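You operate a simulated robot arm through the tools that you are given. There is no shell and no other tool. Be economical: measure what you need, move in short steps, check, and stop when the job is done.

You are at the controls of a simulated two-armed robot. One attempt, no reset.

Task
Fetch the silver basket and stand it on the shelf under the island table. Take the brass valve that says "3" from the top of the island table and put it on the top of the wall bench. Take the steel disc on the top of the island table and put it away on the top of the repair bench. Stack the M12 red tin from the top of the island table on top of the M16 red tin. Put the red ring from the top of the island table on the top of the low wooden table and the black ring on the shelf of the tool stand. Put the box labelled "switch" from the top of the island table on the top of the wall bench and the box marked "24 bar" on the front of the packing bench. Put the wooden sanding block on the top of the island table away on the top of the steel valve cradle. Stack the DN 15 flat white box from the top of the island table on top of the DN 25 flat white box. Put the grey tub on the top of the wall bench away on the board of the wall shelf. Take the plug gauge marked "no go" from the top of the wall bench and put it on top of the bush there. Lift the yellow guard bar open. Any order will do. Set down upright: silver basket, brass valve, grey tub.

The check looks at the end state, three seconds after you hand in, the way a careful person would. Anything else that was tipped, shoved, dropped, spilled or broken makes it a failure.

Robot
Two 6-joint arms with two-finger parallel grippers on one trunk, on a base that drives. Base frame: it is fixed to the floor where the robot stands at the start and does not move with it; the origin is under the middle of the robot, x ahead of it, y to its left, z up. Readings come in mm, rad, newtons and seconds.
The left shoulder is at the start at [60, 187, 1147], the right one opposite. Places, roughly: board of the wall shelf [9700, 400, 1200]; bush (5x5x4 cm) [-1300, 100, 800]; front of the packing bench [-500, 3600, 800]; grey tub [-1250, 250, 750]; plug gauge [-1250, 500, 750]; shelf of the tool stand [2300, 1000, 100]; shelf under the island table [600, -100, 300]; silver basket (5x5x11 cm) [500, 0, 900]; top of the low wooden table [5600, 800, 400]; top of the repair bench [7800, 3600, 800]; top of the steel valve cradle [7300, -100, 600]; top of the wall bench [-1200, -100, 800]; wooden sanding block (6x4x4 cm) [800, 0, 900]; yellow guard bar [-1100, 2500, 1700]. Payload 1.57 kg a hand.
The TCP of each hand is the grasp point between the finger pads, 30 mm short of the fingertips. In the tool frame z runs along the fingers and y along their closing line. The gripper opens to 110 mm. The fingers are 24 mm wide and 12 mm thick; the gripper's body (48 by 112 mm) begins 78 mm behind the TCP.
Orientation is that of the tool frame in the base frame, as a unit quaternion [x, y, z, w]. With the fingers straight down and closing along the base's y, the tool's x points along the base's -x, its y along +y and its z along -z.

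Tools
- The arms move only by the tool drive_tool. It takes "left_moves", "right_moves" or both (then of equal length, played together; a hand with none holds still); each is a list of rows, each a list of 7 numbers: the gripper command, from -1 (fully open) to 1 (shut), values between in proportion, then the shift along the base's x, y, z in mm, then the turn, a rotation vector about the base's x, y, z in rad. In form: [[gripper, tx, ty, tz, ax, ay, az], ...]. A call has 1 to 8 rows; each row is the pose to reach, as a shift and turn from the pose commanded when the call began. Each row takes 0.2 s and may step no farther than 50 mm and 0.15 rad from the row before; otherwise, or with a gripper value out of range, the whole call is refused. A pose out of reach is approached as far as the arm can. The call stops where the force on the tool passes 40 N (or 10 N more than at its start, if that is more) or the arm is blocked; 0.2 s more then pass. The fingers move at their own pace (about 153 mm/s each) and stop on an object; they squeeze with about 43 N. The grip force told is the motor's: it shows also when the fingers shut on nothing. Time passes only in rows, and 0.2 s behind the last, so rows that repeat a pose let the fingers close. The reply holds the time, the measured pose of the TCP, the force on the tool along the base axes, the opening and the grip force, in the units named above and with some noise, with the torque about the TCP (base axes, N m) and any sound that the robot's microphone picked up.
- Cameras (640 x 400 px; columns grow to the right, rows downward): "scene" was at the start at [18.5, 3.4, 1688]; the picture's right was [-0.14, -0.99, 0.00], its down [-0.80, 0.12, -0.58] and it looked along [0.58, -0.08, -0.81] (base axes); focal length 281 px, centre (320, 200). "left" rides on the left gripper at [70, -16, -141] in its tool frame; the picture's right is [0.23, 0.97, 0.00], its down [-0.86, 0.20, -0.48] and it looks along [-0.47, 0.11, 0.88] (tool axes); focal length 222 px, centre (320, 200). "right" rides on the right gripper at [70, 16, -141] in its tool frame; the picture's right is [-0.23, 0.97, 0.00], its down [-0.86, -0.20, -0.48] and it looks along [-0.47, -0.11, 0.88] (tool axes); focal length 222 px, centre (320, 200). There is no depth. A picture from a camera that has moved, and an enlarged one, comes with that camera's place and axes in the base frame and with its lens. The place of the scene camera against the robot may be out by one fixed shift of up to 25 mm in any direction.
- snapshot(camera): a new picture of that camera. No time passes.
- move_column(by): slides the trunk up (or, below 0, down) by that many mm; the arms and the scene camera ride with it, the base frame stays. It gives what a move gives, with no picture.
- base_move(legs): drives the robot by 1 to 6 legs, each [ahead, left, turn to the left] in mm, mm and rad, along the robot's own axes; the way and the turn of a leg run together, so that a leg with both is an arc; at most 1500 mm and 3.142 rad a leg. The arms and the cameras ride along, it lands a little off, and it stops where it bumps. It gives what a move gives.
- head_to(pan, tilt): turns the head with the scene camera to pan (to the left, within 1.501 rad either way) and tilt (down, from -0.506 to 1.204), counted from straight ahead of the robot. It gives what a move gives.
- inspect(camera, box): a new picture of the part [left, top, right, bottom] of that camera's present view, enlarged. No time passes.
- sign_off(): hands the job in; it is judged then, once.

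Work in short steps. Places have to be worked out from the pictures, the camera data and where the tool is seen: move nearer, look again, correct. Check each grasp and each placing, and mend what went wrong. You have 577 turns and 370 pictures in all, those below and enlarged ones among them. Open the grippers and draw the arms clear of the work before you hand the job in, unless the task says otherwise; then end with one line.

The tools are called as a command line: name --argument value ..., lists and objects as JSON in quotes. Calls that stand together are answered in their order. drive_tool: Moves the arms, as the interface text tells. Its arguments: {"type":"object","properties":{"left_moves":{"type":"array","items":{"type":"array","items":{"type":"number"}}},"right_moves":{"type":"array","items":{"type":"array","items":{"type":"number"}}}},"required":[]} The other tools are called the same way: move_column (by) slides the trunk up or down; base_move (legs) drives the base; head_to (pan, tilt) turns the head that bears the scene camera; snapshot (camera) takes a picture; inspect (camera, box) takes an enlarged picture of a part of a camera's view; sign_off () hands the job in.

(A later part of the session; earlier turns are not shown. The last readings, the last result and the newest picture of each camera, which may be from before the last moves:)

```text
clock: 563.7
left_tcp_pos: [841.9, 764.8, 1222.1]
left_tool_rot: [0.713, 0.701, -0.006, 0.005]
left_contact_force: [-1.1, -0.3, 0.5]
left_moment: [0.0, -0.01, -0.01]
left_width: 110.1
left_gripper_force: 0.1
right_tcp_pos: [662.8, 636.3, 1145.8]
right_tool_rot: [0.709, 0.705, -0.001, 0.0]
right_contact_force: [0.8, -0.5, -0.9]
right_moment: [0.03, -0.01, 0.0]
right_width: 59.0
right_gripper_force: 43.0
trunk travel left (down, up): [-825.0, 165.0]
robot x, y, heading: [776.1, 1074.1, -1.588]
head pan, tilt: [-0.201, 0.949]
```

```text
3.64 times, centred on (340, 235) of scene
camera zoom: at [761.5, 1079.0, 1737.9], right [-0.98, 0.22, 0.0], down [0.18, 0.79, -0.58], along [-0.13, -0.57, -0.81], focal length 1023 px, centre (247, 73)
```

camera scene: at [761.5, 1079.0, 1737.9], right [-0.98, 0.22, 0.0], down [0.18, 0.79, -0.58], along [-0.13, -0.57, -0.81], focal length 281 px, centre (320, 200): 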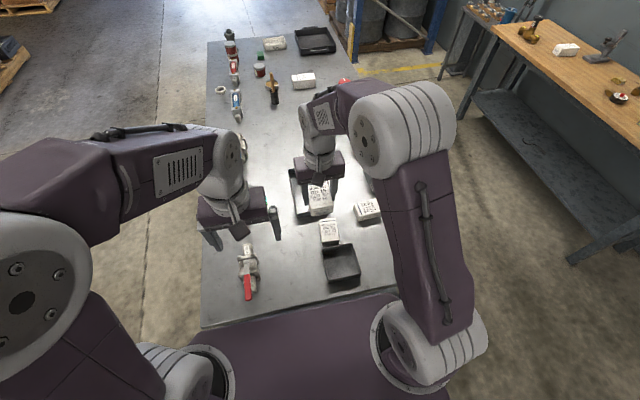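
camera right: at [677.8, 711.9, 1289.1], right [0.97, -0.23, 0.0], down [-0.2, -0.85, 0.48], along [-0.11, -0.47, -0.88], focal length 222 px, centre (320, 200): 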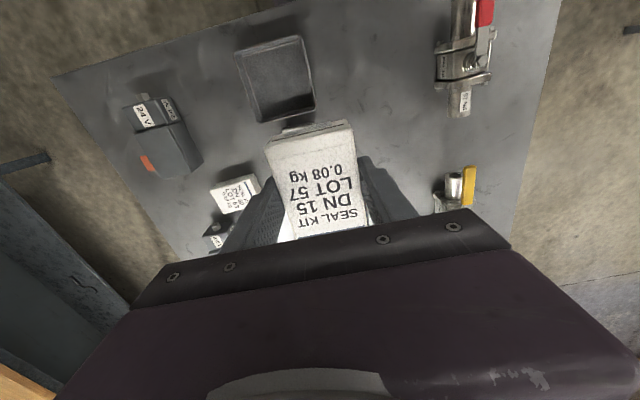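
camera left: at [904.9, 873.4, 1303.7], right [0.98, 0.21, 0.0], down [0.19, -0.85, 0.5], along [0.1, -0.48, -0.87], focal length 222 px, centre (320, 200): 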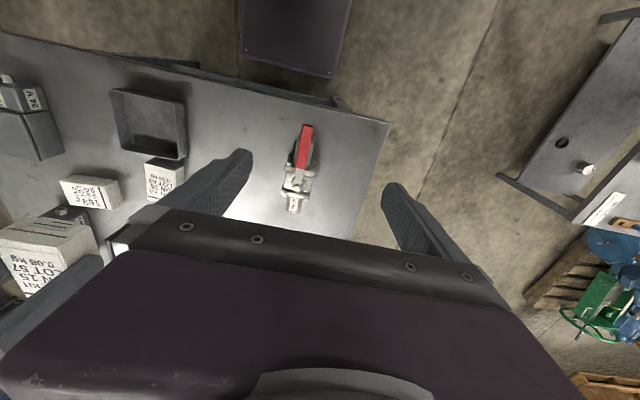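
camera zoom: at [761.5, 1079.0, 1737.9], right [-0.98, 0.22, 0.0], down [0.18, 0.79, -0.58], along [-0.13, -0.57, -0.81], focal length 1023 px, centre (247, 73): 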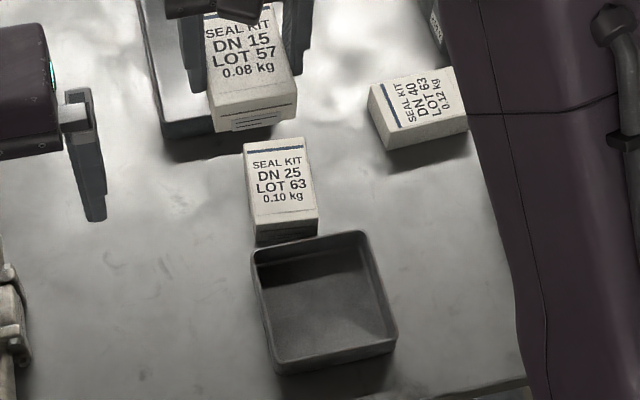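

DN25 centre ≈ (619,594), turned about −6°. Move the DN15 box over it and re-check.

drive_tool --right_moves '[[1, -22, -21, -20, 0, 0, -0.04], [1, -44, -42, -40, 0, 0, -0.09], [1, -44, -42, -85, 0, 0, -0.09], [1, -44, -42, -130, 0, 0, -0.09], [1, -44, -42, -175, 0, 0, -0.09]]'

inspect --camera "scene" --box '[280, 180, 400, 290]'

snapshot --camera "left"

snapshot --camera "right"

```text
clock: 564.9
left_tcp_pos: [841.0, 763.3, 1222.4]
left_tool_rot: [0.712, 0.702, -0.005, 0.004]
left_contact_force: [-0.5, 0.6, -0.5]
left_moment: [-0.01, -0.02, -0.01]
left_width: 109.8
left_gripper_force: 0.0
right_tcp_pos: [617.8, 594.9, 971.5]
right_tool_rot: [0.74, 0.672, 0.0, 0.0]
right_contact_force: [-0.6, 0.0, -1.2]
right_moment: [0.0, -0.02, 0.0]
right_width: 58.7
right_gripper_force: 42.9
trunk travel left (down, up): [-825.0, 165.0]
robot x, y, heading: [773.4, 1079.3, -1.589]
head pan, tilt: [-0.201, 0.949]
```

```text
3.64 times, centred on (340, 235) of scene
camera zoom: at [760.6, 1077.2, 1737.9], right [-0.98, 0.22, 0.0], down [0.18, 0.79, -0.58], along [-0.13, -0.57, -0.81], focal length 1023 px, centre (247, 73)
```

zoom: 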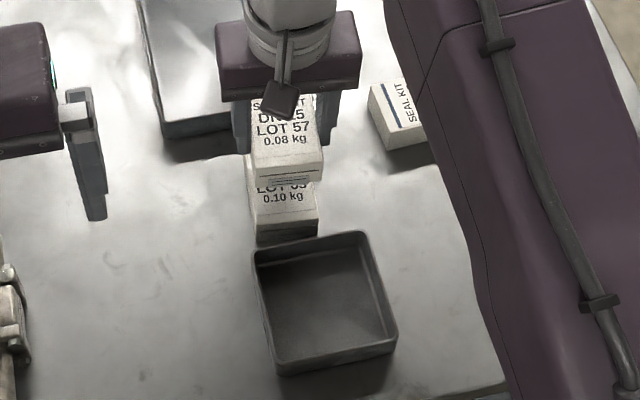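

```text
202 pictures are left
camera left: at [824.9, 835.2, 1362.4], right [0.98, 0.21, 0.0], down [0.19, -0.85, 0.49], along [0.1, -0.48, -0.87], focal length 222 px, centre (320, 200)
```

left: 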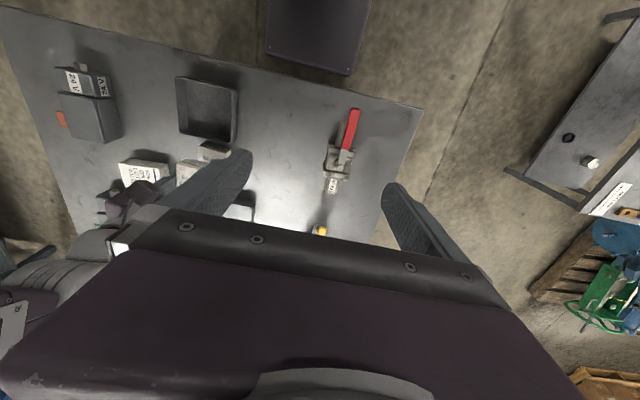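

```text
201 pictures are left
camera right: at [640.0, 663.1, 1113.5], right [0.95, -0.32, 0.0], down [-0.28, -0.83, 0.48], along [-0.15, -0.45, -0.88], focal length 222 px, centre (320, 200)
```

right: 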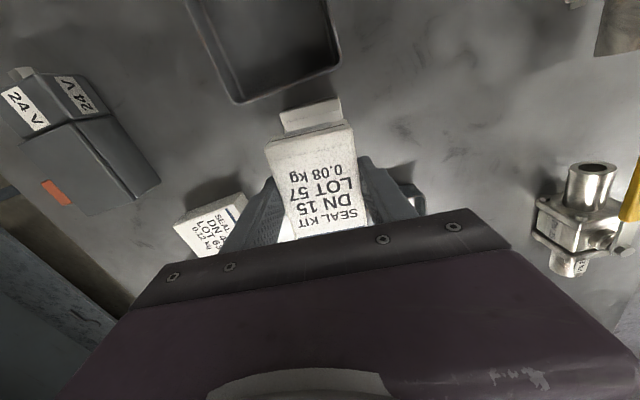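

DN25 extends ~10 mm nearer me than the held box. Shift +10 in y and lower to contact.

drive_tool --right_moves '[[1, 1, 10, 0, 0, 0, 0], [1, 1, 10, -25, 0, 0, 0], [1, 1, 10, -35, 0, 0, 0], [1, 1, 10, -40, 0, 0, 0], [1, 1, 10, -45, 0, 0, 0], [1, 1, 10, -49, 0, 0, 0], [1, 1, 10, -53, 0, 0, 0], [1, 1, 10, -57, 0, 0, 0]]'

snapshot --camera "right"

inspect --camera "scene" --box '[280, 180, 400, 290]'

```text
clock: 566.5
left_tcp_pos: [842.2, 767.7, 1222.9]
left_tool_rot: [0.713, 0.701, -0.006, 0.006]
left_contact_force: [-0.5, -0.5, 0.6]
left_moment: [0.02, 0.04, 0.05]
left_width: 109.8
left_gripper_force: 0.0
right_tcp_pos: [620.0, 604.7, 923.4]
right_tool_rot: [0.739, 0.673, -0.003, 0.004]
right_contact_force: [0.5, 8.9, 28.2]
right_moment: [0.43, -0.01, 0.02]
right_width: 59.2
right_gripper_force: 43.1
trunk travel left (down, up): [-825.0, 165.0]
robot x, y, heading: [768.9, 1077.3, -1.591]
head pan, tilt: [-0.201, 0.949]
stopped in row 8 (right hand): the force on the tool passed its limit (the readings are from after the stop); the commanded pose is now the measured one
```

```text
200 pictures are left
camera right: at [641.0, 673.7, 1063.6], right [0.95, -0.32, 0.0], down [-0.28, -0.83, 0.49], along [-0.15, -0.46, -0.87], focal length 222 px, centre (320, 200)
```

right: 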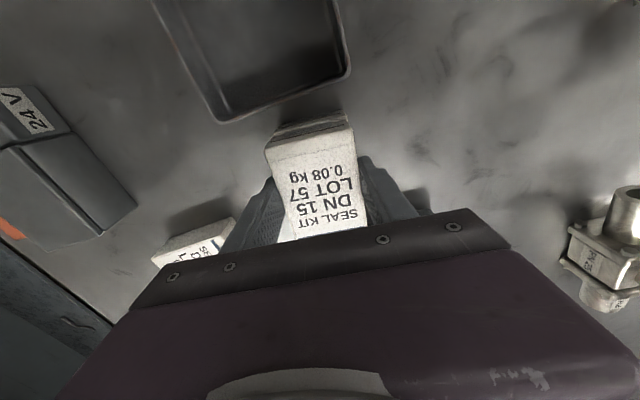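

```text
3.64 times, centred on (340, 235) of scene
camera zoom: at [762.7, 1084.7, 1738.2], right [-0.98, 0.22, 0.0], down [0.17, 0.79, -0.58], along [-0.13, -0.57, -0.81], focal length 1023 px, centre (247, 73)
```

zoom: 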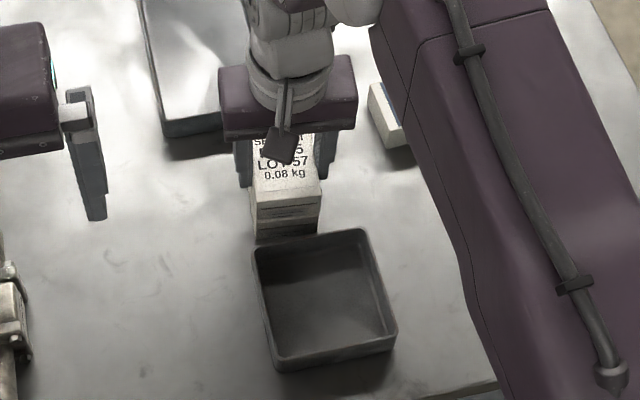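

Well aligned and in contact at the expected height. Release and rise.

drive_tool --right_moves '[[1, 0, 0, 1, 0, 0, 0], [0.2, 0, 0, 1, 0, 0, 0], [-0.4, 0, 0, 1, 0, 0, 0], [-0.4, 0, 0, 2, 0, 0, 0], [-0.4, 0, 0, 40, 0, 0, 0], [-0.4, 0, 0, 85, 0, 0, 0], [-0.4, 0, 0, 130, 0, 0, 0], [-0.4, 0, 0, 175, 0, 0, 0]]'

snapshot --camera "right"

inspect --camera "scene" --box '[280, 160, 400, 270]'

```text
clock: 568.3
left_tcp_pos: [841.5, 764.3, 1222.8]
left_tool_rot: [0.712, 0.702, -0.005, 0.006]
left_contact_force: [0.7, 0.6, 0.5]
left_moment: [-0.01, 0.01, 0.03]
left_width: 110.2
left_gripper_force: 0.1
right_tcp_pos: [616.4, 602.7, 1094.5]
right_tool_rot: [0.739, 0.673, -0.002, 0.003]
right_contact_force: [-0.5, -0.2, 0.6]
right_moment: [0.01, 0.01, 0.0]
right_width: 77.3
right_gripper_force: 0.1
trunk travel left (down, up): [-825.0, 165.0]
robot x, y, heading: [769.9, 1073.2, -1.584]
head pan, tilt: [-0.201, 0.949]
```

```text
198 pictures are left
camera right: at [637.2, 671.3, 1235.7], right [0.95, -0.32, 0.0], down [-0.28, -0.83, 0.48], along [-0.15, -0.46, -0.88], focal length 222 px, centre (320, 200)
```

right: 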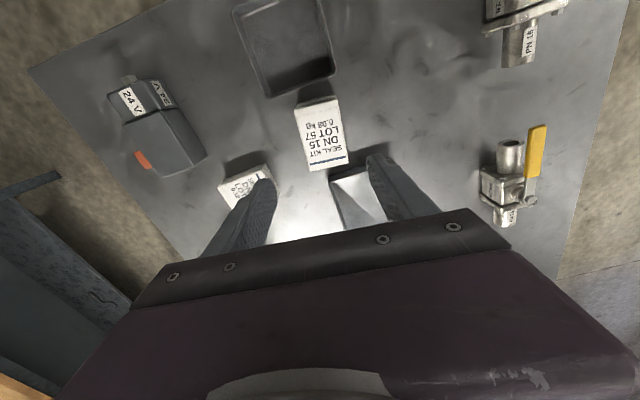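

```text
3.64 times, centred on (340, 215) of scene
camera zoom: at [761.4, 1080.2, 1737.8], right [-0.98, 0.22, 0.0], down [0.18, 0.79, -0.58], along [-0.13, -0.57, -0.81], focal length 1023 px, centre (247, 146)
```

zoom: 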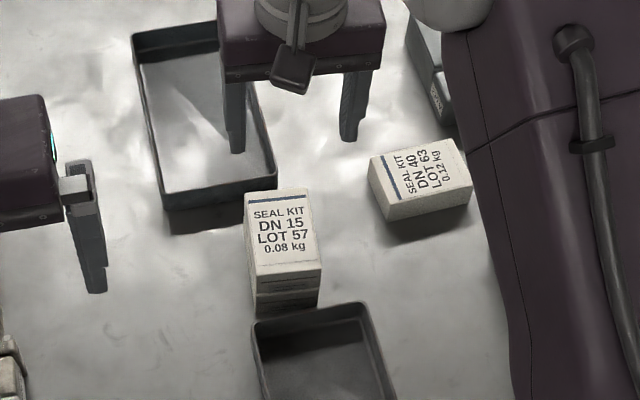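

Stack done. Next the basket, from the west side. Drive around.

base_move --legs '[[-80, 0, 0], [0, -1200, 0], [0, 0, 1.57], [0, -1250, 0], [250, 0, 0]]'

head_to --pan 0.0 --tilt 0.85

snapshot --camera "scene"

snapshot --camera "left"

```text
clock: 586.3
left_tcp_pos: [78.0, -13.3, 1222.6]
left_tool_rot: [0.018, 1.0, -0.001, 0.007]
left_contact_force: [-0.1, -0.1, 0.7]
left_moment: [-0.04, -0.06, -0.02]
left_width: 110.2
left_gripper_force: 0.0
right_tcp_pos: [237.6, -243.2, 1094.6]
right_tool_rot: [0.058, 0.998, 0.001, 0.004]
right_contact_force: [-0.6, 0.5, -0.2]
right_moment: [0.01, 0.04, 0.01]
right_width: 77.0
right_gripper_force: 0.2
trunk travel left (down, up): [-825.0, 165.0]
robot x, y, heading: [-233.6, -81.4, -0.036]
head pan, tilt: [-0.201, 0.949]
```

```text
clock: 587.0
left_tcp_pos: [81.2, -13.8, 1222.1]
left_tool_rot: [0.018, 1.0, 0.0, 0.007]
left_contact_force: [-0.6, -1.2, -0.2]
left_moment: [-0.02, -0.01, -0.01]
left_width: 110.0
left_gripper_force: 0.1
right_tcp_pos: [240.0, -242.3, 1093.7]
right_tool_rot: [0.057, 0.998, 0.001, 0.004]
right_contact_force: [0.6, 0.2, 0.2]
right_moment: [0.01, 0.05, -0.01]
right_width: 77.2
right_gripper_force: 0.0
trunk travel left (down, up): [-825.0, 165.0]
robot x, y, heading: [-233.1, -76.0, -0.035]
head pan, tilt: [0.0, 0.85]
```

```text
196 pictures are left
camera scene: at [-207.7, -65.9, 1745.3], right [-0.04, -1.0, 0.0], down [-0.75, 0.03, -0.66], along [0.66, -0.02, -0.75], focal length 281 px, centre (320, 200)
```

scene: 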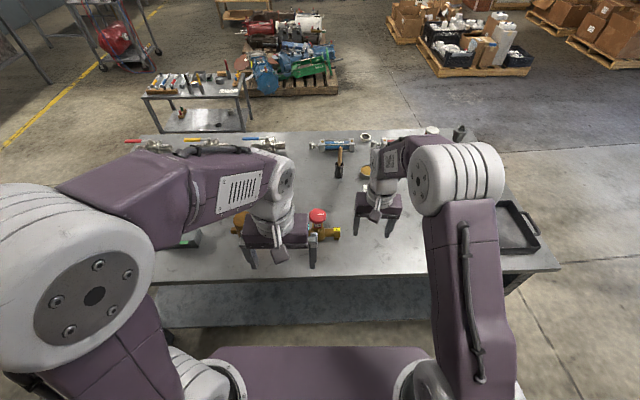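

```text
195 pictures are left
camera left: at [7.9, -27.5, 1362.5], right [-0.19, 0.98, 0.0], down [0.85, 0.17, 0.49], along [0.48, 0.09, -0.87], focal length 222 px, centre (320, 200)
```

left: 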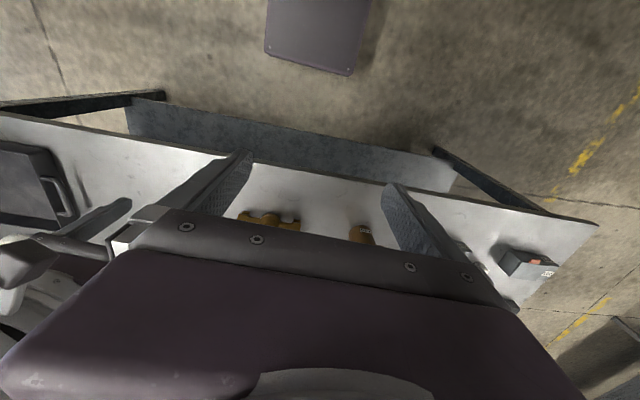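

Table edge x≈224, shelf front x≈245. Move up and view the basket closely with the left camera.

base_move --legs '[[130, 0, 0.035]]'

drive_tool --left_moves '[[-1, 45, 5, -10, 0, 0, 0], [-1, 90, 15, -20, 0, 0, 0], [-1, 135, 25, -30, 0, 0, 0], [-1, 175, 40, -40, 0, 0, 0], [-1, 215, 55, -50, 0, 0, 0]]'

snapshot --camera "left"

```text
clock: 588.3
left_tcp_pos: [204.9, -5.6, 1222.4]
left_tool_rot: [0.001, 1.0, 0.0, 0.008]
left_contact_force: [0.7, 0.7, -0.1]
left_moment: [-0.03, -0.02, -0.02]
left_width: 109.8
left_gripper_force: 0.0
right_tcp_pos: [370.9, -227.6, 1094.8]
right_tool_rot: [0.04, 0.999, 0.001, 0.005]
right_contact_force: [-1.3, -0.1, 0.2]
right_moment: [-0.02, 0.0, -0.01]
right_width: 77.1
right_gripper_force: 0.1
trunk travel left (down, up): [-825.0, 165.0]
robot x, y, heading: [-104.1, -82.1, -0.005]
head pan, tilt: [0.0, 0.85]
```

```text
clock: 589.5
left_tcp_pos: [422.0, 51.8, 1172.6]
left_tool_rot: [0.001, 1.0, 0.0, 0.006]
left_contact_force: [1.2, -0.1, -0.7]
left_moment: [0.0, 0.03, 0.03]
left_width: 110.1
left_gripper_force: 0.1
right_tcp_pos: [374.1, -228.4, 1093.1]
right_tool_rot: [0.04, 0.999, 0.0, 0.003]
right_contact_force: [-0.3, -0.6, -0.5]
right_moment: [0.01, 0.04, -0.02]
right_width: 77.3
right_gripper_force: 0.0
trunk travel left (down, up): [-825.0, 165.0]
robot x, y, heading: [-104.8, -82.4, -0.002]
head pan, tilt: [0.0, 0.85]
```

```text
194 pictures are left
camera left: at [350.7, 36.1, 1312.5], right [-0.23, 0.97, 0.0], down [0.85, 0.2, 0.49], along [0.48, 0.11, -0.87], focal length 222 px, centre (320, 200)
```

left: 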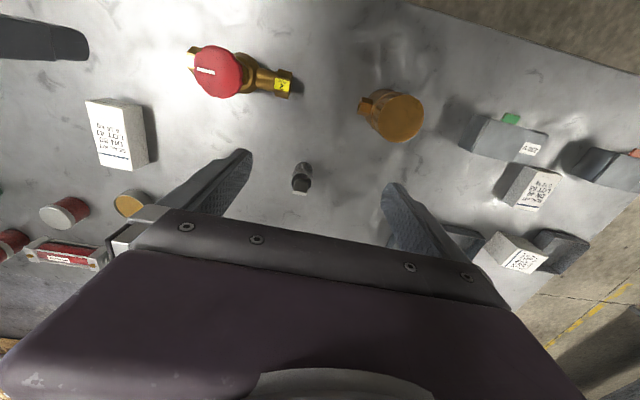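

inspect --camera "left" --box '[260, 140, 350, 210]'

inspect --camera "right" --box '[380, 60, 640, 260]'

```text
5.71 times, centred on (305, 175) of left
camera zoom: at [350.7, 36.1, 1312.5], right [-0.23, 0.97, 0.0], down [0.85, 0.2, 0.49], along [0.48, 0.11, -0.87], focal length 1269 px, centre (406, 343)
```

zoom: 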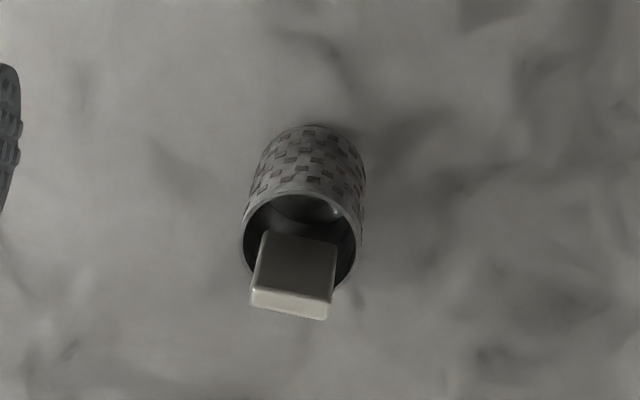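

```text
2.00 times, centred on (510, 160) of right
camera zoom: at [303.9, -205.9, 1234.6], right [0.3, 0.95, 0.0], down [0.83, -0.27, 0.48], along [0.46, -0.15, -0.88], focal length 444 px, centre (-60, 280)
```

zoom: 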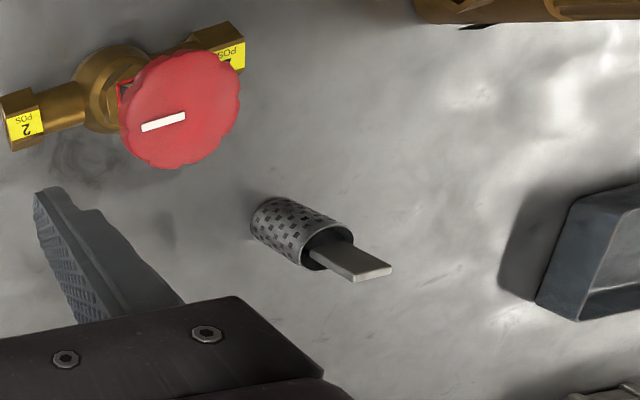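

Basket: rim centre (539,42), z≈909, Ø≈42, its contents reach z≈950. I'll grip it with a ~0.4 rad forward-tilted tool so I can place it under the table at the same tilt. Move in and tilt.

base_move --legs '[[50, 0, 0]]'

drive_tool --left_moves '[[-0.6, 5, -5, -40, 0, -0.05, 0], [-0.6, 10, -10, -80, 0, -0.12, 0], [-0.6, 15, -10, -110, 0, -0.2, 0], [-0.6, 18, -10, -140, 0, -0.28, 0], [-0.6, 20, -10, -170, 0, -0.36, 0], [-0.6, 22, -10, -190, 0, -0.42, 0]]'

snapshot --camera "left"

```text
clock: 590.4
left_tcp_pos: [461.9, 51.5, 1177.6]
left_tool_rot: [-0.001, 1.0, -0.001, 0.012]
left_contact_force: [-1.3, 0.2, 1.1]
left_moment: [-0.02, -0.12, 0.0]
left_width: 109.9
left_gripper_force: 0.0
right_tcp_pos: [414.1, -228.0, 1099.2]
right_tool_rot: [0.039, 0.999, 0.0, 0.007]
right_contact_force: [-1.0, 0.5, 1.0]
right_moment: [-0.01, -0.07, -0.02]
right_width: 76.9
right_gripper_force: 0.1
trunk travel left (down, up): [-825.0, 165.0]
robot x, y, heading: [-58.0, -78.8, -0.002]
head pan, tilt: [0.0, 0.85]
```

```text
clock: 591.8
left_tcp_pos: [494.2, 40.9, 991.1]
left_tool_rot: [0.001, 0.979, 0.002, 0.206]
left_contact_force: [-0.1, -0.7, 0.2]
left_moment: [0.01, 0.02, 0.0]
left_width: 88.3
left_gripper_force: 0.0
left hand out of reach, approached as far as the arm can: row 6
right_tcp_pos: [422.4, -227.8, 1092.9]
right_tool_rot: [0.038, 0.999, 0.0, 0.002]
right_contact_force: [0.2, -0.1, -0.5]
right_moment: [-0.01, 0.01, 0.0]
right_width: 77.0
right_gripper_force: 0.2
trunk travel left (down, up): [-825.0, 165.0]
robot x, y, heading: [-58.0, -83.7, 0.0]
head pan, tilt: [0.0, 0.85]
```

```text
191 pictures are left
camera left: at [372.8, 24.5, 1092.4], right [-0.21, 0.97, -0.09], down [0.59, 0.2, 0.78], along [0.78, 0.11, -0.62], focal length 222 px, centre (320, 200)
```

left: 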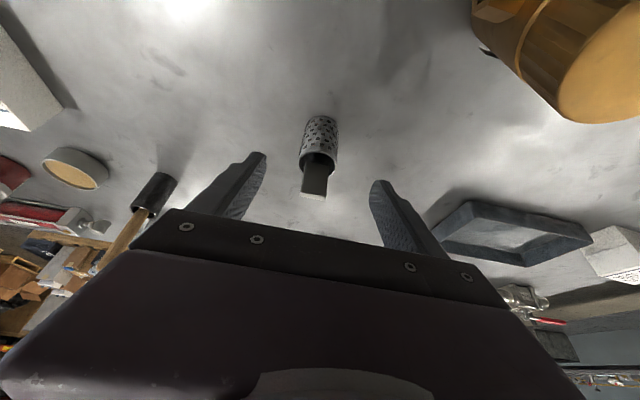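

Tilt 0.415 reached; the tool axis points straight at the basket. Descend along the axis.

drive_tool --left_moves '[[-0.6, 20, 0, -45, 0, 0, 0], [-0.6, 38, 0, -85, 0, 0, 0], [-0.6, 44, 0, -99, 0, 0, 0]]'

snapshot --camera "left"

```text
clock: 592.6
left_tcp_pos: [537.0, 41.6, 891.0]
left_tool_rot: [0.001, 0.976, 0.0, 0.217]
left_contact_force: [-0.1, -0.6, 0.4]
left_moment: [-0.03, 0.02, 0.02]
left_width: 88.0
left_gripper_force: 0.2
right_tcp_pos: [419.8, -227.3, 1094.0]
right_tool_rot: [0.039, 0.999, 0.001, 0.003]
right_contact_force: [-0.6, -1.0, -0.3]
right_moment: [-0.01, 0.01, -0.02]
right_width: 77.0
right_gripper_force: 0.0
trunk travel left (down, up): [-825.0, 165.0]
robot x, y, heading: [-55.4, -79.2, 0.0]
head pan, tilt: [0.0, 0.85]
```

```text
190 pictures are left
camera left: at [413.9, 26.2, 990.6], right [-0.21, 0.97, -0.1], down [0.57, 0.2, 0.79], along [0.79, 0.11, -0.6], focal length 222 px, centre (320, 200)
```

left: 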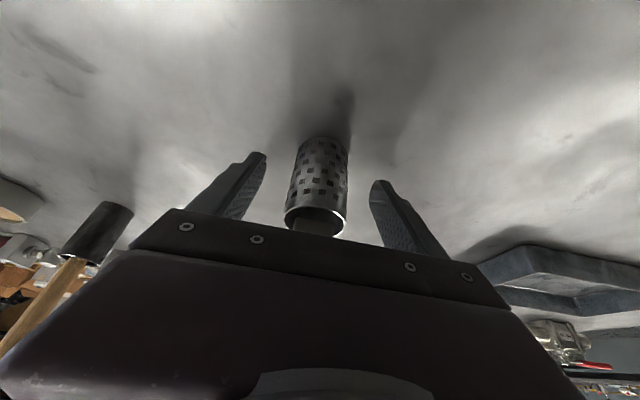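

Basket between the fingers. Close and lift.

drive_tool --left_moves '[[1, 0, 0, 0, 0, 0, 0], [1, 0, 0, 0, 0, 0, 0], [1, 0, 0, 0, 0, 0, 0], [1, 0, 0, 30, 0, 0, 0], [1, -10, 0, 70, 0, 0, 0], [1, -30, 0, 110, 0, 0, 0]]'

snapshot --camera "left"

```text
clock: 594.0
left_tcp_pos: [504.1, 42.8, 1001.3]
left_tool_rot: [0.001, 0.976, 0.0, 0.217]
left_contact_force: [-0.9, 0.3, 0.2]
left_moment: [-0.02, -0.05, 0.02]
left_width: 40.5
left_gripper_force: 43.0
right_tcp_pos: [421.1, -228.0, 1094.0]
right_tool_rot: [0.04, 0.999, 0.001, 0.005]
right_contact_force: [0.5, 1.1, 0.0]
right_moment: [-0.01, -0.02, 0.02]
right_width: 77.2
right_gripper_force: 0.0
trunk travel left (down, up): [-825.0, 165.0]
robot x, y, heading: [-59.2, -82.4, -0.006]
head pan, tilt: [0.0, 0.85]
```

```text
189 pictures are left
camera left: at [380.1, 26.6, 1101.1], right [-0.21, 0.97, -0.1], down [0.57, 0.2, 0.79], along [0.79, 0.11, -0.6], focal length 222 px, centre (320, 200)
```

left: 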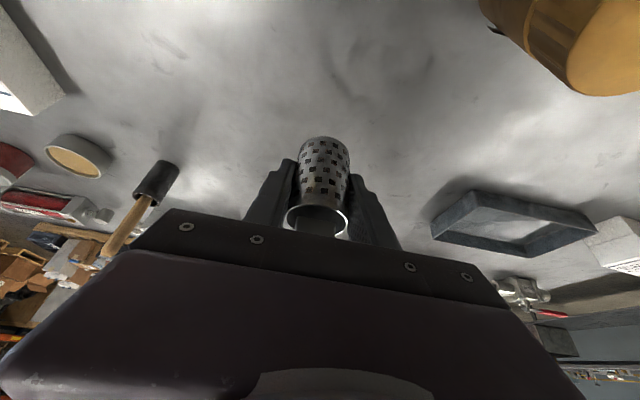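

Basket held. Back off, retract the right hand, lower the trunk and look under the table.

base_move --legs '[[-420, 0, 0]]'

drive_tool --right_moves '[[-1, -45, 0, 0, 0, 0, 0], [-1, -90, 0, 0, 0, 0, 0], [-1, -135, 0, 0, 0, 0, 0], [-1, -180, 0, 0, 0, 0, 0], [-1, -215, 0, 0, 0, 0, 0]]'

move_column --by -400

move_column --by -150

head_to --pan 0.1 --tilt 0.45

snapshot --camera "scene"

snapshot --camera "left"

```text
clock: 596.6
left_tcp_pos: [90.6, 43.5, 999.9]
left_tool_rot: [0.001, 0.977, 0.0, 0.215]
left_contact_force: [0.4, 0.1, -0.4]
left_moment: [0.01, 0.03, -0.02]
left_width: 40.4
left_gripper_force: 43.1
right_tcp_pos: [7.3, -228.1, 1093.6]
right_tool_rot: [0.041, 0.999, 0.001, 0.003]
right_contact_force: [0.1, -0.2, 0.4]
right_moment: [0.01, -0.04, 0.02]
right_width: 76.9
right_gripper_force: 0.0
trunk travel left (down, up): [-825.0, 165.0]
robot x, y, heading: [-475.2, -78.8, -0.006]
head pan, tilt: [0.0, 0.85]
```

```text
clock: 597.8
left_tcp_pos: [88.5, 43.2, 1001.9]
left_tool_rot: [0.001, 0.976, 0.0, 0.216]
left_contact_force: [0.2, 0.0, -0.3]
left_moment: [-0.04, -0.03, 0.0]
left_width: 40.4
left_gripper_force: 42.9
right_tcp_pos: [-200.9, -226.4, 1097.0]
right_tool_rot: [0.041, 0.999, 0.0, 0.003]
right_contact_force: [-1.0, -0.5, -0.2]
right_moment: [-0.04, 0.04, 0.01]
right_width: 110.3
right_gripper_force: 0.1
right hand out of reach, approached as far as the arm can: row 5
trunk travel left (down, up): [-825.0, 165.0]
robot x, y, heading: [-470.5, -81.1, -0.004]
head pan, tilt: [0.0, 0.85]
```

```text
clock: 601.6
left_tcp_pos: [89.6, 42.9, 600.8]
left_tool_rot: [0.001, 0.976, 0.0, 0.216]
left_contact_force: [0.0, -0.4, 0.3]
left_moment: [0.0, 0.04, -0.03]
left_width: 40.4
left_gripper_force: 42.7
right_tcp_pos: [-199.8, -227.1, 695.8]
right_tool_rot: [0.04, 0.999, 0.0, 0.001]
right_contact_force: [-0.1, 0.0, 0.3]
right_moment: [0.0, 0.02, 0.03]
right_width: 110.0
right_gripper_force: 0.1
trunk travel left (down, up): [-425.0, 565.0]
robot x, y, heading: [-468.0, -81.2, -0.006]
head pan, tilt: [0.0, 0.85]
```

```text
clock: 603.3
left_tcp_pos: [90.0, 44.0, 451.7]
left_tool_rot: [0.002, 0.977, 0.0, 0.215]
left_contact_force: [-0.1, 0.9, 0.2]
left_moment: [-0.03, -0.03, 0.02]
left_width: 40.6
left_gripper_force: 43.0
right_tcp_pos: [-197.6, -226.5, 544.7]
right_tool_rot: [0.041, 0.999, -0.001, 0.002]
right_contact_force: [-0.3, 0.1, -0.5]
right_moment: [-0.02, -0.02, -0.03]
right_width: 109.7
right_gripper_force: 0.2
trunk travel left (down, up): [-275.0, 715.0]
robot x, y, heading: [-468.0, -80.6, -0.006]
head pan, tilt: [0.0, 0.85]
```

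```text
clock: 604.2
left_tcp_pos: [90.0, 42.8, 450.8]
left_tool_rot: [0.002, 0.976, -0.001, 0.216]
left_contact_force: [-1.4, -0.2, -0.5]
left_moment: [-0.03, 0.02, 0.0]
left_width: 40.8
left_gripper_force: 42.8
right_tcp_pos: [-198.1, -226.4, 545.8]
right_tool_rot: [0.041, 0.999, 0.0, 0.002]
right_contact_force: [0.0, 0.3, 0.1]
right_moment: [-0.01, 0.03, -0.01]
right_width: 110.2
right_gripper_force: 0.1
trunk travel left (down, up): [-275.0, 715.0]
robot x, y, heading: [-476.0, -85.2, -0.003]
head pan, tilt: [0.099, 0.45]
```

```text
188 pictures are left
camera scene: at [-434.0, -57.6, 1229.7], right [0.1, -1.0, 0.0], down [-0.43, -0.04, -0.9], along [0.9, 0.09, -0.44], focal length 281 px, centre (320, 200)
```

scene: 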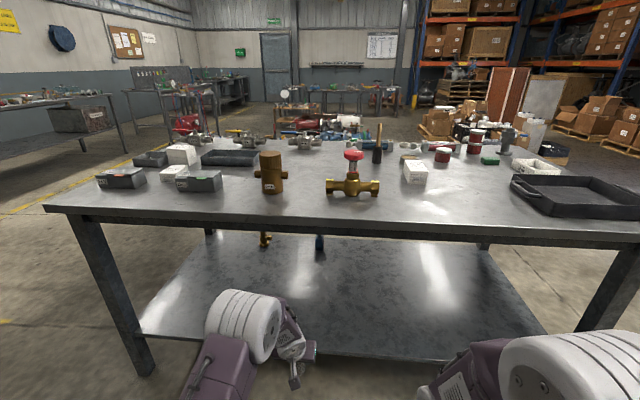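

```text
187 pictures are left
camera left: at [-34.0, 27.0, 550.3], right [-0.2, 0.97, -0.1], down [0.57, 0.2, 0.79], along [0.79, 0.11, -0.6], focal length 222 px, centre (320, 200)
```

left: 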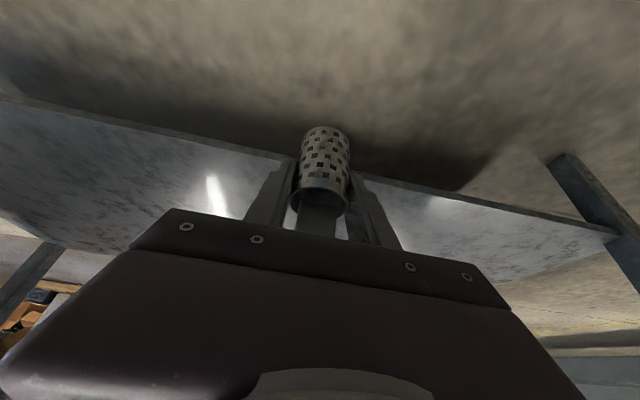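

Shelf is clear (z≈270–290). Lower 85 more, then advance 150 and re-look.

move_column --by -85

base_move --legs '[[150, 0, 0]]'

snapshot --camera "left"

snapshot --camera "scene"

```text
clock: 605.4
left_tcp_pos: [89.8, 42.7, 366.0]
left_tool_rot: [0.002, 0.977, 0.0, 0.215]
left_contact_force: [1.0, -0.3, 0.0]
left_moment: [0.01, -0.02, -0.03]
left_width: 40.5
left_gripper_force: 42.5
right_tcp_pos: [-198.9, -225.7, 461.7]
right_tool_rot: [0.041, 0.999, 0.0, 0.003]
right_contact_force: [0.2, 0.0, -0.3]
right_moment: [-0.06, 0.03, 0.02]
right_width: 109.8
right_gripper_force: 0.0
trunk travel left (down, up): [-190.0, 800.0]
robot x, y, heading: [-475.0, -76.2, -0.001]
head pan, tilt: [0.099, 0.45]
```

```text
clock: 606.8
left_tcp_pos: [239.0, 43.9, 365.9]
left_tool_rot: [0.001, 0.976, -0.001, 0.216]
left_contact_force: [-0.3, 0.5, 0.2]
left_moment: [-0.03, 0.01, 0.0]
left_width: 40.5
left_gripper_force: 43.0
right_tcp_pos: [-47.7, -225.4, 460.9]
right_tool_rot: [0.04, 0.999, 0.0, 0.002]
right_contact_force: [0.6, -0.3, 0.5]
right_moment: [-0.02, 0.0, 0.0]
right_width: 110.0
right_gripper_force: 0.1
trunk travel left (down, up): [-190.0, 800.0]
robot x, y, heading: [-322.9, -78.7, -0.001]
head pan, tilt: [0.099, 0.45]
```

```text
186 pictures are left
camera left: at [115.7, 27.3, 465.2], right [-0.21, 0.97, -0.1], down [0.57, 0.2, 0.79], along [0.79, 0.11, -0.6], focal length 222 px, centre (320, 200)
```

left: 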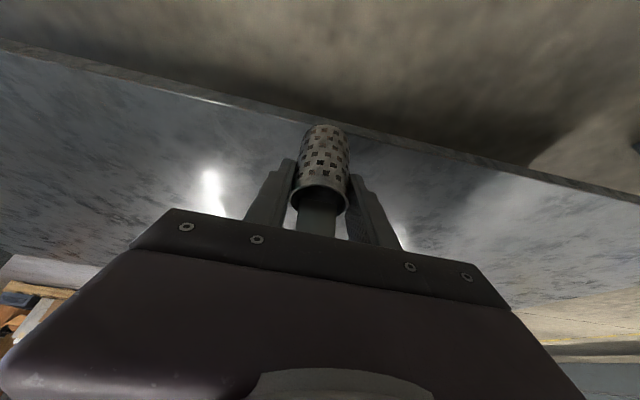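

```text
185 pictures are left
camera scene: at [-283.9, -57.9, 1144.7], right [0.1, -1.0, 0.0], down [-0.43, -0.04, -0.9], along [0.9, 0.09, -0.44], focal length 281 px, centre (320, 200)
```

scene: 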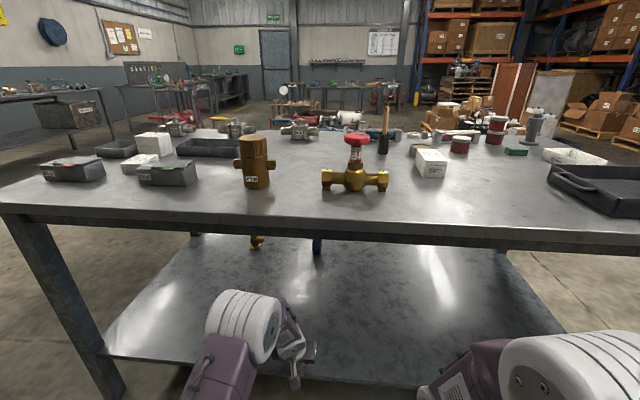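

Lower 20 and advance 90 so the basket is well over the shelf; then lower to contact in small steps.

move_column --by -20

base_move --legs '[[95, 0, 0]]'

move_column --by -15

snapshot --camera "left"

```text
clock: 607.5
left_tcp_pos: [239.4, 42.8, 346.2]
left_tool_rot: [0.001, 0.977, -0.001, 0.215]
left_contact_force: [-0.3, 0.5, -0.1]
left_moment: [0.01, 0.05, 0.03]
left_width: 40.5
left_gripper_force: 42.7
right_tcp_pos: [-48.0, -226.3, 441.8]
right_tool_rot: [0.04, 0.999, 0.0, 0.001]
right_contact_force: [0.0, 0.9, 0.2]
right_moment: [0.0, 0.02, 0.0]
right_width: 109.8
right_gripper_force: 0.0
trunk travel left (down, up): [-170.0, 820.0]
robot x, y, heading: [-320.2, -77.7, -0.005]
head pan, tilt: [0.099, 0.45]
```

```text
clock: 608.6
left_tcp_pos: [334.5, 42.3, 346.2]
left_tool_rot: [0.002, 0.977, 0.0, 0.215]
left_contact_force: [0.5, -0.7, -0.5]
left_moment: [-0.02, -0.01, -0.01]
left_width: 40.4
left_gripper_force: 42.7
right_tcp_pos: [45.6, -227.3, 441.8]
right_tool_rot: [0.04, 0.999, 0.0, 0.002]
right_contact_force: [0.0, -0.4, 0.2]
right_moment: [0.02, -0.01, 0.01]
right_width: 110.0
right_gripper_force: 0.1
trunk travel left (down, up): [-170.0, 820.0]
robot x, y, heading: [-224.8, -81.2, 0.003]
head pan, tilt: [0.099, 0.45]
```

```text
clock: 609.2
left_tcp_pos: [334.5, 42.6, 331.9]
left_tool_rot: [0.002, 0.976, 0.0, 0.217]
left_contact_force: [-1.0, 0.0, -0.4]
left_moment: [-0.01, -0.01, -0.01]
left_width: 40.3
left_gripper_force: 43.2
right_tcp_pos: [46.1, -226.9, 426.0]
right_tool_rot: [0.039, 0.999, 0.0, 0.002]
right_contact_force: [-0.5, 0.1, 0.1]
right_moment: [-0.05, 0.02, -0.01]
right_width: 110.4
right_gripper_force: 0.0
trunk travel left (down, up): [-155.0, 835.0]
robot x, y, heading: [-228.3, -79.8, -0.003]
head pan, tilt: [0.099, 0.45]
```

```text
184 pictures are left
camera left: at [211.2, 26.2, 430.3], right [-0.2, 0.97, -0.1], down [0.57, 0.2, 0.79], along [0.79, 0.11, -0.6], focal length 222 px, centre (320, 200)
```

left: 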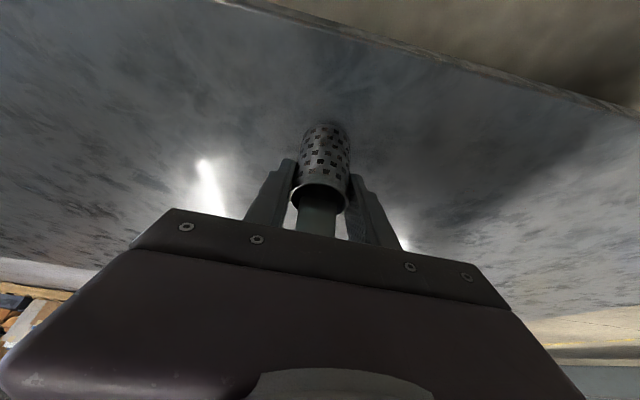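

Now lower with the arm in small steps until contact.

drive_tool --left_moves '[[1, 0, 0, -4, 0, 0, 0], [1, 0, 0, -8, 0, 0, 0], [1, 0, 0, -12, 0, 0, 0], [1, 0, 0, -16, 0, 0, 0], [1, 0, 0, -20, 0, 0, 0], [1, 0, 0, -24, 0, 0, 0], [1, 0, 0, -28, 0, 0, 0], [1, 0, 0, -32, 0, 0, 0]]'

```text
clock: 611.0
left_tcp_pos: [336.6, 41.8, 302.0]
left_tool_rot: [0.001, 0.976, 0.0, 0.22]
left_contact_force: [7.6, 0.5, 31.3]
left_moment: [-0.2, -0.28, -0.01]
left_width: 40.7
left_gripper_force: 42.9
right_tcp_pos: [44.5, -227.8, 427.0]
right_tool_rot: [0.041, 0.999, 0.001, 0.004]
right_contact_force: [-0.2, -0.3, -0.4]
right_moment: [0.02, -0.02, -0.02]
right_width: 109.6
right_gripper_force: 0.1
trunk travel left (down, up): [-155.0, 835.0]
robot x, y, heading: [-226.4, -84.7, -0.005]
head pan, tilt: [0.099, 0.45]
```

Contact (shelf ≈261). Ease up 2 mm and check uprightness before release.

drive_tool --left_moves '[[1, 0, 0, 2, 0, 0, 0], [1, 0, 0, 2.5, 0, 0, 0]]'

inspect --camera "left" --box '[240, 90, 400, 250]'

```text
clock: 611.6
left_tcp_pos: [333.2, 41.4, 299.8]
left_tool_rot: [0.001, 0.977, 0.0, 0.214]
left_contact_force: [2.3, -2.1, 9.2]
left_moment: [-0.23, -0.31, -0.08]
left_width: 40.4
left_gripper_force: 43.0
right_tcp_pos: [45.8, -227.6, 426.1]
right_tool_rot: [0.04, 0.999, 0.0, 0.003]
right_contact_force: [-0.5, 0.6, -0.7]
right_moment: [0.02, -0.03, -0.02]
right_width: 110.1
right_gripper_force: 0.0
trunk travel left (down, up): [-155.0, 835.0]
robot x, y, heading: [-230.7, -82.8, -0.007]
head pan, tilt: [0.099, 0.45]
```

```text
2.50 times, centred on (320, 170) of left
camera zoom: at [209.7, 26.2, 399.8], right [-0.2, 0.97, -0.09], down [0.58, 0.2, 0.79], along [0.79, 0.11, -0.6], focal length 555 px, centre (320, 275)
```

zoom: 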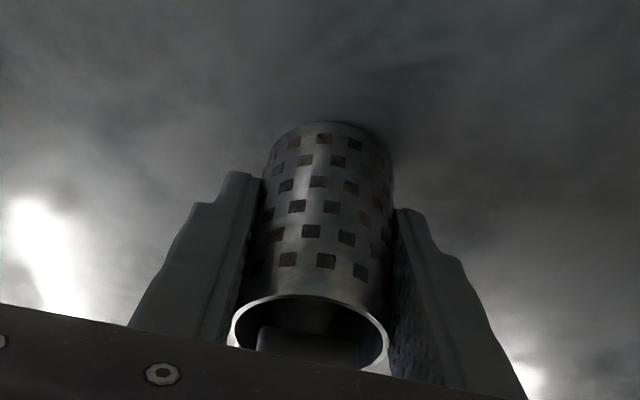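

Seated and upright. Release slowly and check.

drive_tool --left_moves '[[0.25, 0, 0, 0, 0, 0, 0], [0.1, 0, 0, 0, 0, 0, 0], [-0.2, 0, 0, 0, 0, 0, 0], [-0.5, 0, 0, 0, 0, 0, 0], [-0.5, 0, 0, 0, 0, 0, 0]]'

inspect --camera "left" --box '[200, 60, 440, 250]'

```text
clock: 612.8
left_tcp_pos: [334.3, 42.9, 302.2]
left_tool_rot: [0.001, 0.976, 0.0, 0.216]
left_contact_force: [-1.0, 0.3, -0.1]
left_moment: [0.0, -0.03, 0.0]
left_width: 82.6
left_gripper_force: 0.1
right_tcp_pos: [45.6, -228.3, 425.8]
right_tool_rot: [0.041, 0.999, 0.0, 0.001]
right_contact_force: [0.7, 0.2, 0.1]
right_moment: [0.01, 0.01, 0.0]
right_width: 110.3
right_gripper_force: 0.1
trunk travel left (down, up): [-155.0, 835.0]
robot x, y, heading: [-224.8, -82.7, 0.0]
head pan, tilt: [0.099, 0.45]
```

```text
2.11 times, centred on (320, 155) of left
camera zoom: at [211.1, 26.5, 400.7], right [-0.2, 0.97, -0.1], down [0.57, 0.2, 0.79], along [0.79, 0.11, -0.6], focal length 468 px, centre (320, 295)
```

zoom: 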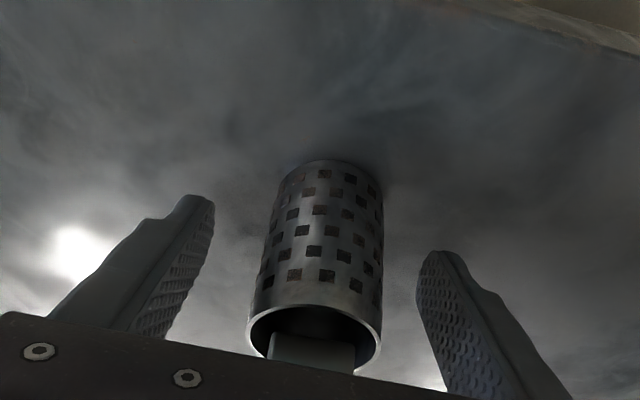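

Basket stands. Withdraw along the tool axis, then back off.

drive_tool --left_moves '[[-0.6, -10, 0, 22, 0, 0, 0], [-0.6, -22, 0, 48, 0, 0, 0], [-0.6, -34, 0, 75, 0, 0, 0]]'

base_move --legs '[[-300, 0, 0]]'

snapshot --camera "left"

```text
clock: 613.6
left_tcp_pos: [300.9, 41.7, 378.7]
left_tool_rot: [0.001, 0.977, 0.0, 0.215]
left_contact_force: [0.1, -0.5, -0.2]
left_moment: [0.03, 0.02, 0.01]
left_width: 88.1
left_gripper_force: 0.1
right_tcp_pos: [45.3, -227.4, 426.0]
right_tool_rot: [0.041, 0.999, 0.0, 0.002]
right_contact_force: [0.2, 0.7, 0.4]
right_moment: [0.01, 0.0, -0.01]
right_width: 110.1
right_gripper_force: 0.0
trunk travel left (down, up): [-155.0, 835.0]
robot x, y, heading: [-227.7, -78.9, -0.003]
head pan, tilt: [0.099, 0.45]
```

```text
clock: 615.7
left_tcp_pos: [-3.1, 40.9, 377.8]
left_tool_rot: [0.003, 0.977, 0.0, 0.215]
left_contact_force: [0.5, -0.3, -1.3]
left_moment: [0.04, 0.0, 0.01]
left_width: 87.9
left_gripper_force: 0.1
right_tcp_pos: [-256.8, -226.7, 425.7]
right_tool_rot: [0.043, 0.999, 0.0, 0.002]
right_contact_force: [0.0, -0.7, 0.1]
right_moment: [0.0, -0.02, 0.04]
right_width: 110.2
right_gripper_force: 0.0
trunk travel left (down, up): [-155.0, 835.0]
robot x, y, heading: [-529.4, -81.4, -0.009]
head pan, tilt: [0.099, 0.45]
```

```text
181 pictures are left
camera left: at [-125.5, 26.1, 476.6], right [-0.2, 0.98, -0.1], down [0.58, 0.2, 0.79], along [0.79, 0.1, -0.6], focal length 222 px, centre (320, 200)
```

left: 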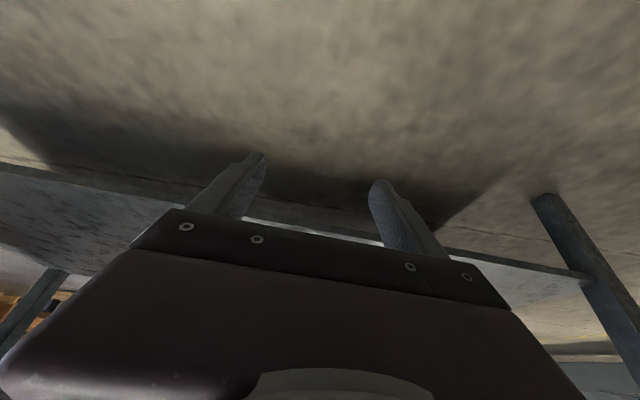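

Verify with the head camera, and also read the label of the stacked M12 tin from this side.

snapshot --camera "scene"

inspect --camera "scene" --box '[420, 80, 540, 160]'

```text
180 pictures are left
camera scene: at [-491.7, -56.8, 1109.8], right [0.09, -1.0, 0.0], down [-0.43, -0.04, -0.9], along [0.9, 0.08, -0.44], focal length 281 px, centre (320, 200)
```

scene: 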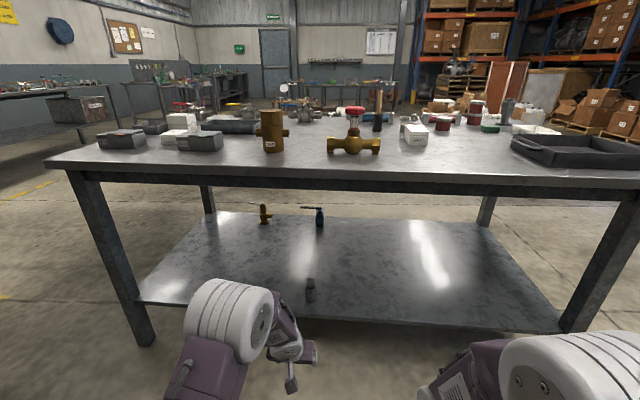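

```text
5.00 times, centred on (480, 120) of scene
camera zoom: at [-491.7, -56.8, 1109.8], right [0.09, -1.0, 0.0], down [-0.43, -0.04, -0.9], along [0.9, 0.08, -0.44], focal length 1407 px, centre (-480, 600)
```

zoom: 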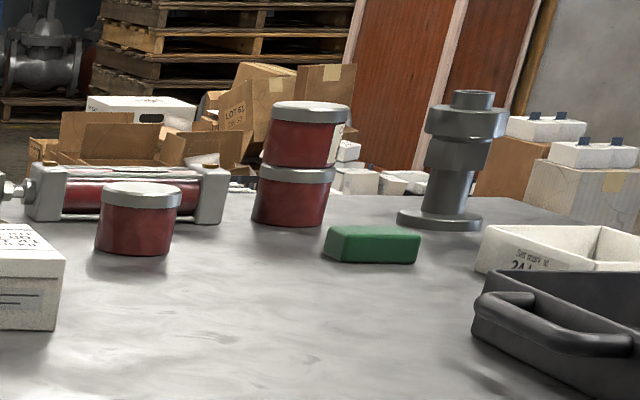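

Basket stands on the shelf. Now raise the trunk, straighten the left tool, and go for the "24 bar" box from the west side with the right hand.

move_column --by 400

move_column --by 290

drive_tool --left_moves '[[-1, -20, 0, 20, 0, 0.11, 0], [-1, -40, 0, 40, 0, 0.22, 0], [-1, -60, 0, 60, 0, 0.33, 0], [-1, -80, 0, 80, 0, 0.433, 0], [-1, -120, 0, 100, 0, 0.433, 0], [-1, -160, 0, 110, 0, 0.433, 0]]' --right_moves '[[-1, 20, 0, 0, 0, 0, -0.04], [-1, 40, 0, 0, 0, 0, -0.08], [-1, 60, 0, 0, 0, 0, -0.08], [-1, 80, 0, 0, 0, 0, -0.08], [-1, 100, 0, 0, 0, 0, -0.08], [-1, 120, 0, 0, 0, 0, -0.08]]'

base_move --legs '[[0, -520, 0.008], [450, 0, 0]]'

snapshot --camera "right"

```text
clock: 619.5
left_tcp_pos: [-1.6, 41.0, 776.9]
left_tool_rot: [0.003, 0.976, -0.001, 0.216]
left_contact_force: [0.5, -0.3, 0.0]
left_moment: [-0.01, -0.03, 0.0]
left_width: 88.0
left_gripper_force: 0.1
right_tcp_pos: [-257.9, -227.6, 825.7]
right_tool_rot: [0.043, 0.999, 0.0, 0.001]
right_contact_force: [0.0, -0.3, -0.5]
right_moment: [0.0, -0.01, 0.04]
right_width: 110.0
right_gripper_force: 0.0
trunk travel left (down, up): [-555.0, 435.0]
robot x, y, heading: [-527.6, -79.2, -0.012]
head pan, tilt: [0.099, 0.45]
```

```text
clock: 622.4
left_tcp_pos: [-2.4, 41.7, 1067.4]
left_tool_rot: [0.003, 0.976, 0.0, 0.216]
left_contact_force: [-0.1, -0.5, 0.4]
left_moment: [-0.01, 0.02, 0.0]
left_width: 88.1
left_gripper_force: 0.0
right_tcp_pos: [-257.0, -226.8, 1116.7]
right_tool_rot: [0.043, 0.999, 0.0, 0.001]
right_contact_force: [0.7, -0.1, -0.1]
right_moment: [-0.01, 0.0, 0.03]
right_width: 110.1
right_gripper_force: 0.1
trunk travel left (down, up): [-845.0, 145.0]
robot x, y, heading: [-528.9, -77.6, -0.006]
head pan, tilt: [0.099, 0.45]
```

```text
clock: 623.8
left_tcp_pos: [-164.2, 41.3, 1179.0]
left_tool_rot: [0.003, 1.0, -0.002, 0.002]
left_contact_force: [0.0, 0.0, -0.3]
left_moment: [0.02, -0.01, 0.03]
left_width: 109.9
left_gripper_force: 0.1
right_tcp_pos: [-140.5, -227.8, 1117.2]
right_tool_rot: [0.082, 0.997, -0.001, 0.003]
right_contact_force: [0.6, 0.4, -0.7]
right_moment: [0.0, -0.01, -0.05]
right_width: 110.3
right_gripper_force: 0.0
trunk travel left (down, up): [-845.0, 145.0]
robot x, y, heading: [-530.2, -79.5, -0.009]
head pan, tilt: [0.099, 0.45]
```

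```text
clock: 629.2
left_tcp_pos: [285.9, -472.2, 1178.7]
left_tool_rot: [-0.004, 1.0, -0.001, 0.001]
left_contact_force: [0.2, -0.4, 0.2]
left_moment: [-0.02, -0.02, 0.0]
left_width: 109.8
left_gripper_force: 0.1
right_tcp_pos: [312.7, -738.6, 1117.0]
right_tool_rot: [0.075, 0.997, 0.0, 0.002]
right_contact_force: [0.0, 0.5, 0.4]
right_moment: [0.0, 0.01, 0.05]
right_width: 109.8
right_gripper_force: 0.0
trunk travel left (down, up): [-845.0, 145.0]
robot x, y, heading: [-78.8, -598.1, 0.005]
head pan, tilt: [0.099, 0.45]
```

```text
178 pictures are left
camera right: at [244.6, -712.3, 1258.2], right [0.37, 0.93, 0.0], down [0.81, -0.33, 0.48], along [0.45, -0.18, -0.88], focal length 222 px, centre (320, 200)
```

right: 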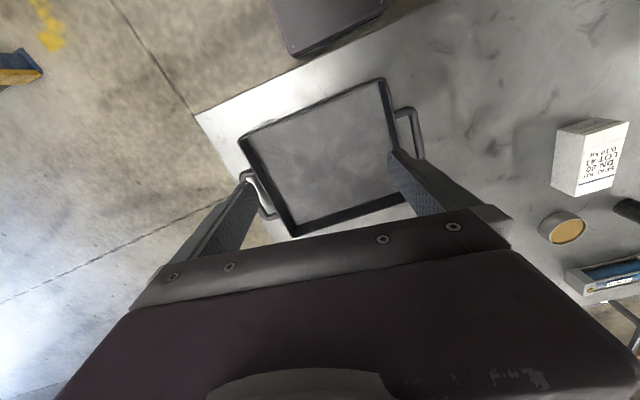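

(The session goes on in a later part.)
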